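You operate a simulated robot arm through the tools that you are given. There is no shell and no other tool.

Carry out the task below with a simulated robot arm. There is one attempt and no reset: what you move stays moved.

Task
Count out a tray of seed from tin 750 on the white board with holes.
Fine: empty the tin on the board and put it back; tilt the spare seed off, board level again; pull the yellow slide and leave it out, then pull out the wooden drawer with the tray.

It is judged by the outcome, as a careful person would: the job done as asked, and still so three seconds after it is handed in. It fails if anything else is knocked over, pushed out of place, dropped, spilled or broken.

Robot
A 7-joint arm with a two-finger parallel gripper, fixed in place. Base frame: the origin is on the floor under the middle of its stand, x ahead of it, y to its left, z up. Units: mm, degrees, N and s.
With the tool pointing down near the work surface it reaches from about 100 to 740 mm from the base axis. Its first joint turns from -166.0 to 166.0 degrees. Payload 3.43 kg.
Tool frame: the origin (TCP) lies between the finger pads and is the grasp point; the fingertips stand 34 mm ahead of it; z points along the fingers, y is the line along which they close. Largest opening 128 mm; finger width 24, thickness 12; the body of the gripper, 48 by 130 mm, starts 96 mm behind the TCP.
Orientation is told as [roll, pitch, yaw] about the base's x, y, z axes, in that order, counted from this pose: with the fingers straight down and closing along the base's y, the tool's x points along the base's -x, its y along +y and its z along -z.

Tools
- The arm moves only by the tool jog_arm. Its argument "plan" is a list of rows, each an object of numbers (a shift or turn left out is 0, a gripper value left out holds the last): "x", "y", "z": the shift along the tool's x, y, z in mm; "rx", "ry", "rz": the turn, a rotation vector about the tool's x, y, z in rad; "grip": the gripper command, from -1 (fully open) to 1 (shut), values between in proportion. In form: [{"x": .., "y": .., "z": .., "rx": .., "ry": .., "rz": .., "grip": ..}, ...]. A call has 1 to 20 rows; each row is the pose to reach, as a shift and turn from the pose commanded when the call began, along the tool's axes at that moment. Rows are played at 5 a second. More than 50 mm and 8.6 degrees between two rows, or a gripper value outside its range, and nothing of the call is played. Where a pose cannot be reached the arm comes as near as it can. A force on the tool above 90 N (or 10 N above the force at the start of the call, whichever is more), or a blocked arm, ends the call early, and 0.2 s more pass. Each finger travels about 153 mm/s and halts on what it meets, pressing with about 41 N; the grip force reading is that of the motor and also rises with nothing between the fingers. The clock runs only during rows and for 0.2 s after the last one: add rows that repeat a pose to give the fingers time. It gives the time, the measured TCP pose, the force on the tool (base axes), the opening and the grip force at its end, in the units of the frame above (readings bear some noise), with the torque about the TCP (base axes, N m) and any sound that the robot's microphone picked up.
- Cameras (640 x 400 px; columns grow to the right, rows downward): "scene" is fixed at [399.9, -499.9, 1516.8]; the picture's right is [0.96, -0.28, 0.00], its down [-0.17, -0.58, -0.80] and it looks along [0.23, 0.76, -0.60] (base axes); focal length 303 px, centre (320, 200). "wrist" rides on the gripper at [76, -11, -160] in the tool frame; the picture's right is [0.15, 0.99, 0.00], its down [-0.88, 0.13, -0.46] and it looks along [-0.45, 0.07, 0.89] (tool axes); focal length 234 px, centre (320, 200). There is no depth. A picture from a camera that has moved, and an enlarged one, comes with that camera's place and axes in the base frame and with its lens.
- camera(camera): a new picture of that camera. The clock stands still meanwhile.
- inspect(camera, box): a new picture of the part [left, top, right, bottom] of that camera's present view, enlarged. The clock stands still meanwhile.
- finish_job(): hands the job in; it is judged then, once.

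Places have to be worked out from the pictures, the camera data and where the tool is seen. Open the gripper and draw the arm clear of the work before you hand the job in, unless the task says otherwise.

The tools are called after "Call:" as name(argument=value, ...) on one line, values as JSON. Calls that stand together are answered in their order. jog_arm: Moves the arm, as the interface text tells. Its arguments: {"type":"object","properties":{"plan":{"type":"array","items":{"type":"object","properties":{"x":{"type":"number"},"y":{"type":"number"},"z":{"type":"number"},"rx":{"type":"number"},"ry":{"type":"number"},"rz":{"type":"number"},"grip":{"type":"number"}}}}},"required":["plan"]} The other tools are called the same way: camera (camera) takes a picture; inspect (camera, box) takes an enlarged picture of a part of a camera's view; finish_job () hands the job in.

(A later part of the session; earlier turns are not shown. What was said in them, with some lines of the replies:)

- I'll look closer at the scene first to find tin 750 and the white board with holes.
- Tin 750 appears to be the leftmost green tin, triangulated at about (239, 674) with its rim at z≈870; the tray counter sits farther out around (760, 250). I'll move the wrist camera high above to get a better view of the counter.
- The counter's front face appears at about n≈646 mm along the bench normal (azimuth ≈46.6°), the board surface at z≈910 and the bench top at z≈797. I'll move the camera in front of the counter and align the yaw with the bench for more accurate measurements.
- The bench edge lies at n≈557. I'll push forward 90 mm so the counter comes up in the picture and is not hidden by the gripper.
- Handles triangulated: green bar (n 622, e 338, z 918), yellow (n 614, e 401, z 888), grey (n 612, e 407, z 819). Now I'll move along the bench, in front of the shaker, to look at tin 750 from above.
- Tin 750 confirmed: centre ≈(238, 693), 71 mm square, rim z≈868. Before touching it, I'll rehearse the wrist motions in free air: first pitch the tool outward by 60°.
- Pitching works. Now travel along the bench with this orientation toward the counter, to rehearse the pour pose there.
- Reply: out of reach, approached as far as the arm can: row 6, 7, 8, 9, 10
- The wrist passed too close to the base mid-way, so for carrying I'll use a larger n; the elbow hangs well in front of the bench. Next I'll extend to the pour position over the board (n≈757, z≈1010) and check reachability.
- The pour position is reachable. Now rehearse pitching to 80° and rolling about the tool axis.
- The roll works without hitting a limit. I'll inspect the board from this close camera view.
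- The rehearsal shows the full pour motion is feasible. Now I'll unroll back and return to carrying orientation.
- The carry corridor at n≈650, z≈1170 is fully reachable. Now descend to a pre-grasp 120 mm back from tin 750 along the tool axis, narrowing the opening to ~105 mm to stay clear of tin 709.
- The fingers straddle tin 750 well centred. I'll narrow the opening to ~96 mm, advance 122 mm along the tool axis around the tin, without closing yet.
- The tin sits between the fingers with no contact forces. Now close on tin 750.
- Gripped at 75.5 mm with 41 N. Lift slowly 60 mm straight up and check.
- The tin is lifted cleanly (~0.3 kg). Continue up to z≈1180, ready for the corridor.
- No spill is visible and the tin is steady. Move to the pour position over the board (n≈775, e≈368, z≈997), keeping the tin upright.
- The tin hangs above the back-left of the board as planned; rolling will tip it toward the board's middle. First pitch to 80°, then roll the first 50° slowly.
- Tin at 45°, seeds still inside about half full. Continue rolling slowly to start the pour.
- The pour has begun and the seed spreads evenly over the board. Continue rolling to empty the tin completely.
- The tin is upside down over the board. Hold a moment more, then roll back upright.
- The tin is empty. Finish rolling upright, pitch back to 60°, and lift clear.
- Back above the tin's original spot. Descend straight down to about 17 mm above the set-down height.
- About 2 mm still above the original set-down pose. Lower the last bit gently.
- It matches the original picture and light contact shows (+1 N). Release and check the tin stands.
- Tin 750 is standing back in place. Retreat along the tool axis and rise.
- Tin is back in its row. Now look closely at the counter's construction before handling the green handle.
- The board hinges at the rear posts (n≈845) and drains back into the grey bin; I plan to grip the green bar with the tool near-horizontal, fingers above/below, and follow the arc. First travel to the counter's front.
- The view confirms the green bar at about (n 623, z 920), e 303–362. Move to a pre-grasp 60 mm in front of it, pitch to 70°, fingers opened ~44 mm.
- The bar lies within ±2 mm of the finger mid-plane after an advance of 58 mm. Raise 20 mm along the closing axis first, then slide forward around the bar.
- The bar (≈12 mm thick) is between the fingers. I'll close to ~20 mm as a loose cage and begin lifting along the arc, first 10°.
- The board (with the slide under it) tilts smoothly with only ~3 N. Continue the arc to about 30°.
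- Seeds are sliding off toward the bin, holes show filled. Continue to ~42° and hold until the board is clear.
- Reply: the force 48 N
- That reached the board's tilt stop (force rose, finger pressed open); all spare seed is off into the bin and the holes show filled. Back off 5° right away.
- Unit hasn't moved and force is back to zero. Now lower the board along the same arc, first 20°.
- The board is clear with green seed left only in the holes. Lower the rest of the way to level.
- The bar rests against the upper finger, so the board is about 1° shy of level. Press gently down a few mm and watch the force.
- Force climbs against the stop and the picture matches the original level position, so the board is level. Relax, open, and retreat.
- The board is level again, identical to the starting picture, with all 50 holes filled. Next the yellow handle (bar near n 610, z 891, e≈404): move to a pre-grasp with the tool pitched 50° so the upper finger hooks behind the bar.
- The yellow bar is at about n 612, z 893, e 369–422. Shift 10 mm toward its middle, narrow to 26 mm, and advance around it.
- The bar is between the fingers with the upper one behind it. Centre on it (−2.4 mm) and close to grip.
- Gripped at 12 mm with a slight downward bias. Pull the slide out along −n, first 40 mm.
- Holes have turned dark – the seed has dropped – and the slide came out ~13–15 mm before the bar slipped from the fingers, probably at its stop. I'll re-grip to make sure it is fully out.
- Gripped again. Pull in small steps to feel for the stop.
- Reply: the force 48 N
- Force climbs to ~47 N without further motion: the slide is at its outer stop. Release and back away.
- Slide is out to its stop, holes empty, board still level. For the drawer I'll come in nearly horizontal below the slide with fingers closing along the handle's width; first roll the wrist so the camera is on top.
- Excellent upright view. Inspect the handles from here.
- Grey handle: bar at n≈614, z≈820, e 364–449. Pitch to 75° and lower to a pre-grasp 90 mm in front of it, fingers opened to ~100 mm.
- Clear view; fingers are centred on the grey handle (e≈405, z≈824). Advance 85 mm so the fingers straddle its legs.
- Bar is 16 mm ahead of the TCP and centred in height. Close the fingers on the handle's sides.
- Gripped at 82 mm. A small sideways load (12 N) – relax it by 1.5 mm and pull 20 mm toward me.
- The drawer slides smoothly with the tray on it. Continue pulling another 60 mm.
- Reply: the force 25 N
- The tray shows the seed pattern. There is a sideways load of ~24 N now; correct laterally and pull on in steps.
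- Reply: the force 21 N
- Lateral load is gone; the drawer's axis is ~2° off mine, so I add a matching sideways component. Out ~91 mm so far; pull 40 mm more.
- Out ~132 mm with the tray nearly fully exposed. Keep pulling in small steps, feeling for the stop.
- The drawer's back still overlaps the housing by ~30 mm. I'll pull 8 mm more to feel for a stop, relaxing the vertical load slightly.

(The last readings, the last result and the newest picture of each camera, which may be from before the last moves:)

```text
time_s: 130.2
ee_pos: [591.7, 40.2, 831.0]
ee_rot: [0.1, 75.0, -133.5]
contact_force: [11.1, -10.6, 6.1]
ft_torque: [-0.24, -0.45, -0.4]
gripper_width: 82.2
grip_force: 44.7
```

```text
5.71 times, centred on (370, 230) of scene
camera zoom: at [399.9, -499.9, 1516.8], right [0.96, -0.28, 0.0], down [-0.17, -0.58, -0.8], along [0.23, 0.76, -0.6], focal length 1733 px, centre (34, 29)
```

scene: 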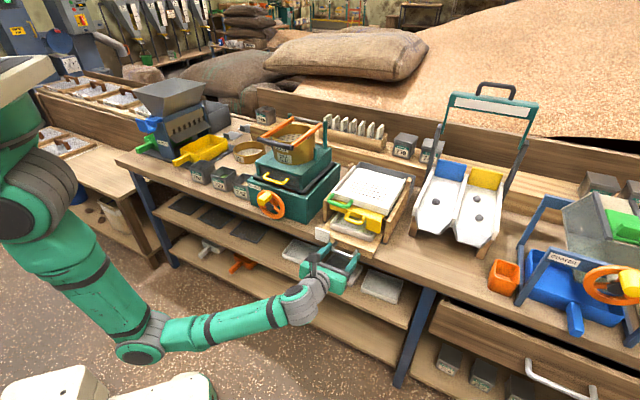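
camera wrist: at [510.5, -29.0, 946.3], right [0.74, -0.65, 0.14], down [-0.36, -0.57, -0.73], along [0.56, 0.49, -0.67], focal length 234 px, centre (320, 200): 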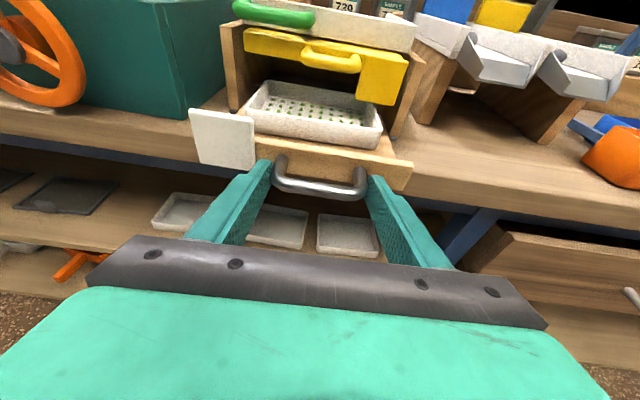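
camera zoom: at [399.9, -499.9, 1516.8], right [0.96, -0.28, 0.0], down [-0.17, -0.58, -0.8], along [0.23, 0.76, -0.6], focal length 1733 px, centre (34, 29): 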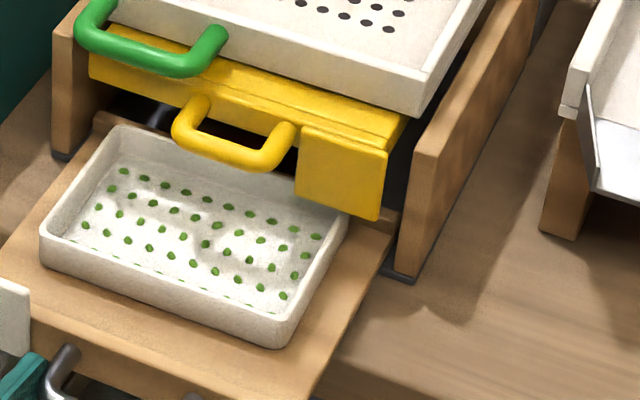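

Tray is now fully clear of the slide, ~160 mm out, with the drawer's rear still guided by the housing. Relax the sideways load, then release the handle.

Call:
jog_arm(plan=[{"y": 0.8}, {"y": 1.6}, {"y": 1.6}])

Call:
jog_arm(plan=[{"grip": -0.35}, {"grip": -0.5}, {"grip": -0.5}, {"grip": -0.5}])

Call:
camera(camera="wrist")

Call:
inspect(camera="scene", box=[310, 160, 420, 265])

```text
time_s: 131.0
ee_pos: [593.7, 40.5, 831.0]
ee_rot: [-0.2, 75.1, -133.6]
contact_force: [4.8, -5.2, 8.9]
ft_torque: [0.15, 0.15, -0.78]
gripper_width: 82.2
grip_force: 45.5
```

```text
time_s: 132.0
ee_pos: [592.6, 41.2, 830.8]
ee_rot: [-0.1, 75.0, -133.5]
contact_force: [-1.3, -0.2, -0.6]
ft_torque: [0.02, -0.01, -0.01]
gripper_width: 95.7
grip_force: 0.0
```

```text
taken
camera wrist: at [491.6, -48.3, 946.0], right [0.74, -0.65, 0.14], down [-0.37, -0.57, -0.73], along [0.56, 0.49, -0.67], focal length 234 px, centre (320, 200)
```

wrist: 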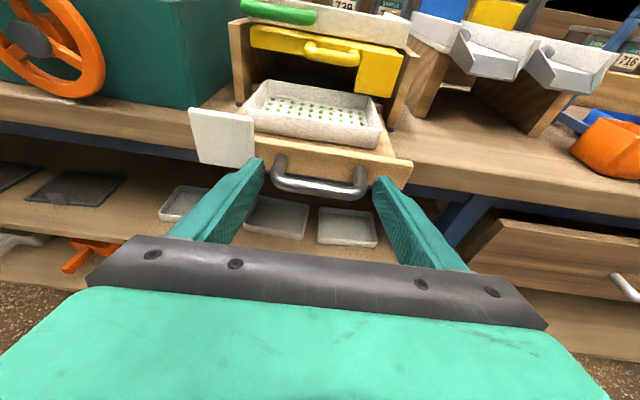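

```text
3.81 times, centred on (365, 212) of scene
camera zoom: at [399.9, -499.9, 1516.8], right [0.96, -0.28, 0.0], down [-0.17, -0.58, -0.8], along [0.23, 0.76, -0.6], focal length 1155 px, centre (149, 152)
```

zoom: 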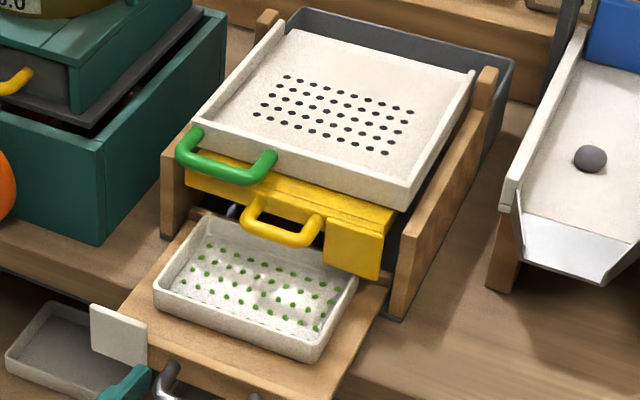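

The drawer stays put after release. Back straight off the handle and then rise clear.

Call:
jog_arm(plan=[{"z": -15}, {"z": -35}, {"z": -60}, {"x": 20, "z": -68}, {"x": 55, "z": -77}, {"x": 100, "z": -88}, {"x": 145, "z": -100}, {"x": 190, "z": -112}, {"x": 235, "z": -124}, {"x": 250, "z": -128}, {"x": 250, "z": -128}])

Call:
camera(camera="scene")

Call:
camera(camera="wrist")

```text
time_s: 134.4
ee_pos: [553.9, -1.4, 1106.8]
ee_rot: [-0.1, 75.0, -133.6]
contact_force: [-0.4, -0.8, -0.3]
ft_torque: [-0.01, 0.02, 0.03]
gripper_width: 95.9
grip_force: 0.2
```

```text
taken
```

scene: 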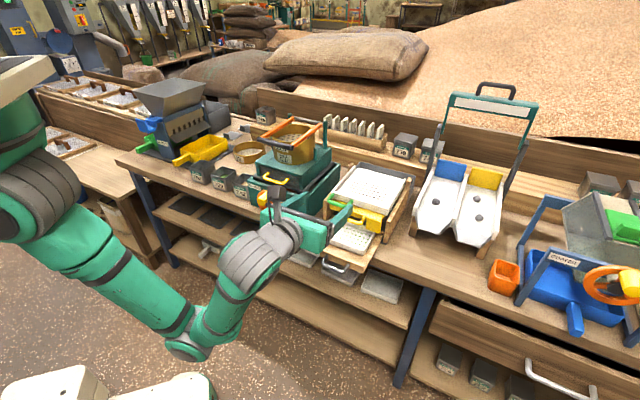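

```text
taken
camera wrist: at [452.3, -91.0, 1221.2], right [0.74, -0.65, 0.14], down [-0.37, -0.57, -0.73], along [0.56, 0.49, -0.67], focal length 234 px, centre (320, 200)
```

wrist: 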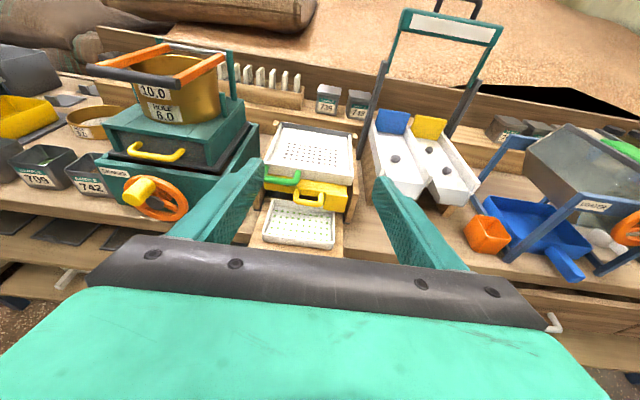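

Arm is clear. Inspect everything: tray, board, bench surface and the tin.

Call:
inspect(camera="wrist", box=[240, 110, 380, 260])

Call:
inspect(camera="scene", box=[140, 100, 420, 280])

Call:
inspect(camera="scene", box=[325, 155, 425, 270])

```text
2.67 times, centred on (310, 185) of wrist
camera zoom: at [452.3, -91.0, 1221.2], right [0.74, -0.65, 0.14], down [-0.37, -0.57, -0.73], along [0.56, 0.49, -0.67], focal length 624 px, centre (347, 240)
```

zoom: 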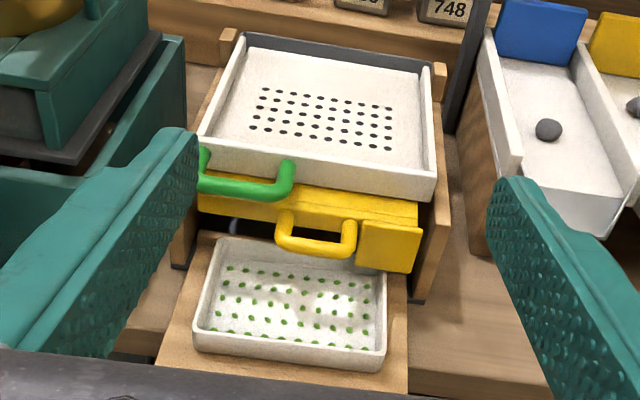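

```text
2.22 times, centred on (280, 190) of scene
camera zoom: at [399.9, -499.9, 1516.8], right [0.96, -0.28, 0.0], down [-0.17, -0.58, -0.8], along [0.23, 0.76, -0.6], focal length 674 px, centre (409, 222)
```

zoom: 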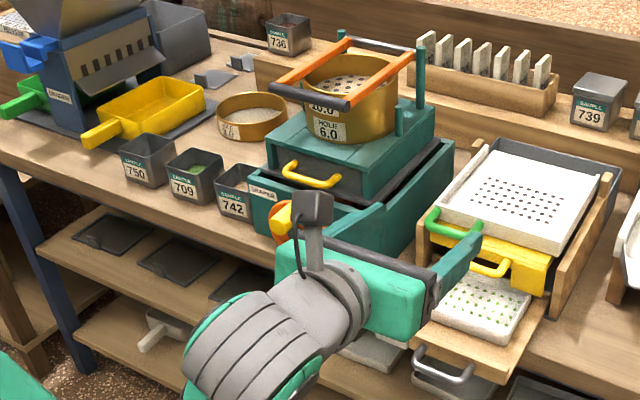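

```text
3.48 times, centred on (375, 212) of scene
camera zoom: at [399.9, -499.9, 1516.8], right [0.96, -0.28, 0.0], down [-0.17, -0.58, -0.8], along [0.23, 0.76, -0.6], focal length 1055 px, centre (129, 156)
```

zoom: 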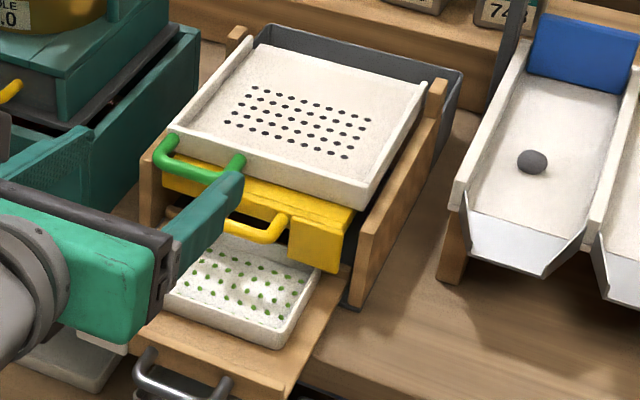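

The tray holds a full grid of seeds, the board is level and clear, the slide is out, tin 750 stands in its place and nothing is spilled. Raise the arm further clear and open the gripper.

Call:
jog_arm(plan=[{"x": 30, "z": -8, "grip": -1}, {"x": 70, "z": -19, "grip": -1}, {"x": 110, "z": -30, "grip": -1}, {"x": 140, "z": -38, "grip": -1}, {"x": 140, "z": -38, "grip": -1}, {"x": 140, "z": -38, "grip": -1}])

Call:
camera(camera="scene")

Call:
inspect(camera="scene", box=[310, 150, 430, 280])

```text
time_s: 135.8
ee_pos: [554.1, -1.0, 1249.0]
ee_rot: [0.6, 75.3, -132.8]
contact_force: [-0.7, -1.0, -0.8]
ft_torque: [-0.02, -0.02, 0.0]
gripper_width: 127.9
grip_force: 0.1
```

```text
taken
```

scene: 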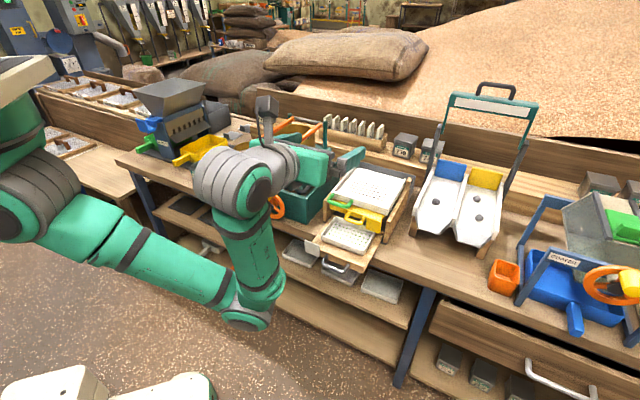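

```text
3.08 times, centred on (370, 215) of scene
camera zoom: at [399.9, -499.9, 1516.8], right [0.96, -0.28, 0.0], down [-0.17, -0.58, -0.8], along [0.23, 0.76, -0.6], focal length 933 px, centre (166, 154)
```

zoom: 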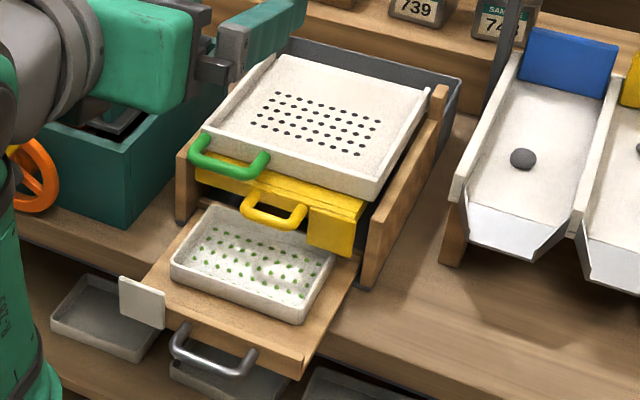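

The board is level and clear, the yellow slide is out, and the drawer and tray are out with the counted seed. Tin 750 is back in its row, and the arm is clear with the gripper open, so I'm handing the job in.

Call:
finish_job()

```text
The job is handed in.
```

The tray of seed from tin 750 is counted out, and the job is handed in.

- **Tin:** I emptied tin 750 onto the board, checked that it was empty and set it back upright in its place.
- **Board:** I tilted the spare seed off the back into the grey bin. The board is level again, and its holes are now empty.
- **Slide:** The yellow slide is pulled out as far as it goes, about 14 mm, and left out. The seed dropped out of the holes when it moved.
- **Drawer:** The wooden drawer is out about 160 mm, with the tray fully exposed. The seed lies in the tray in the same grid pattern as the holes; I did not count the seeds one by one. I did not feel an end stop, so I stopped while the rear of the drawer was still in the housing.

While tilting, I reached the board's end stop and pressed on it with roughly 50 N before backing off. The counter did not shift. Nothing was spilled or knocked over in the last pictures, and the arm is clear with the gripper open.
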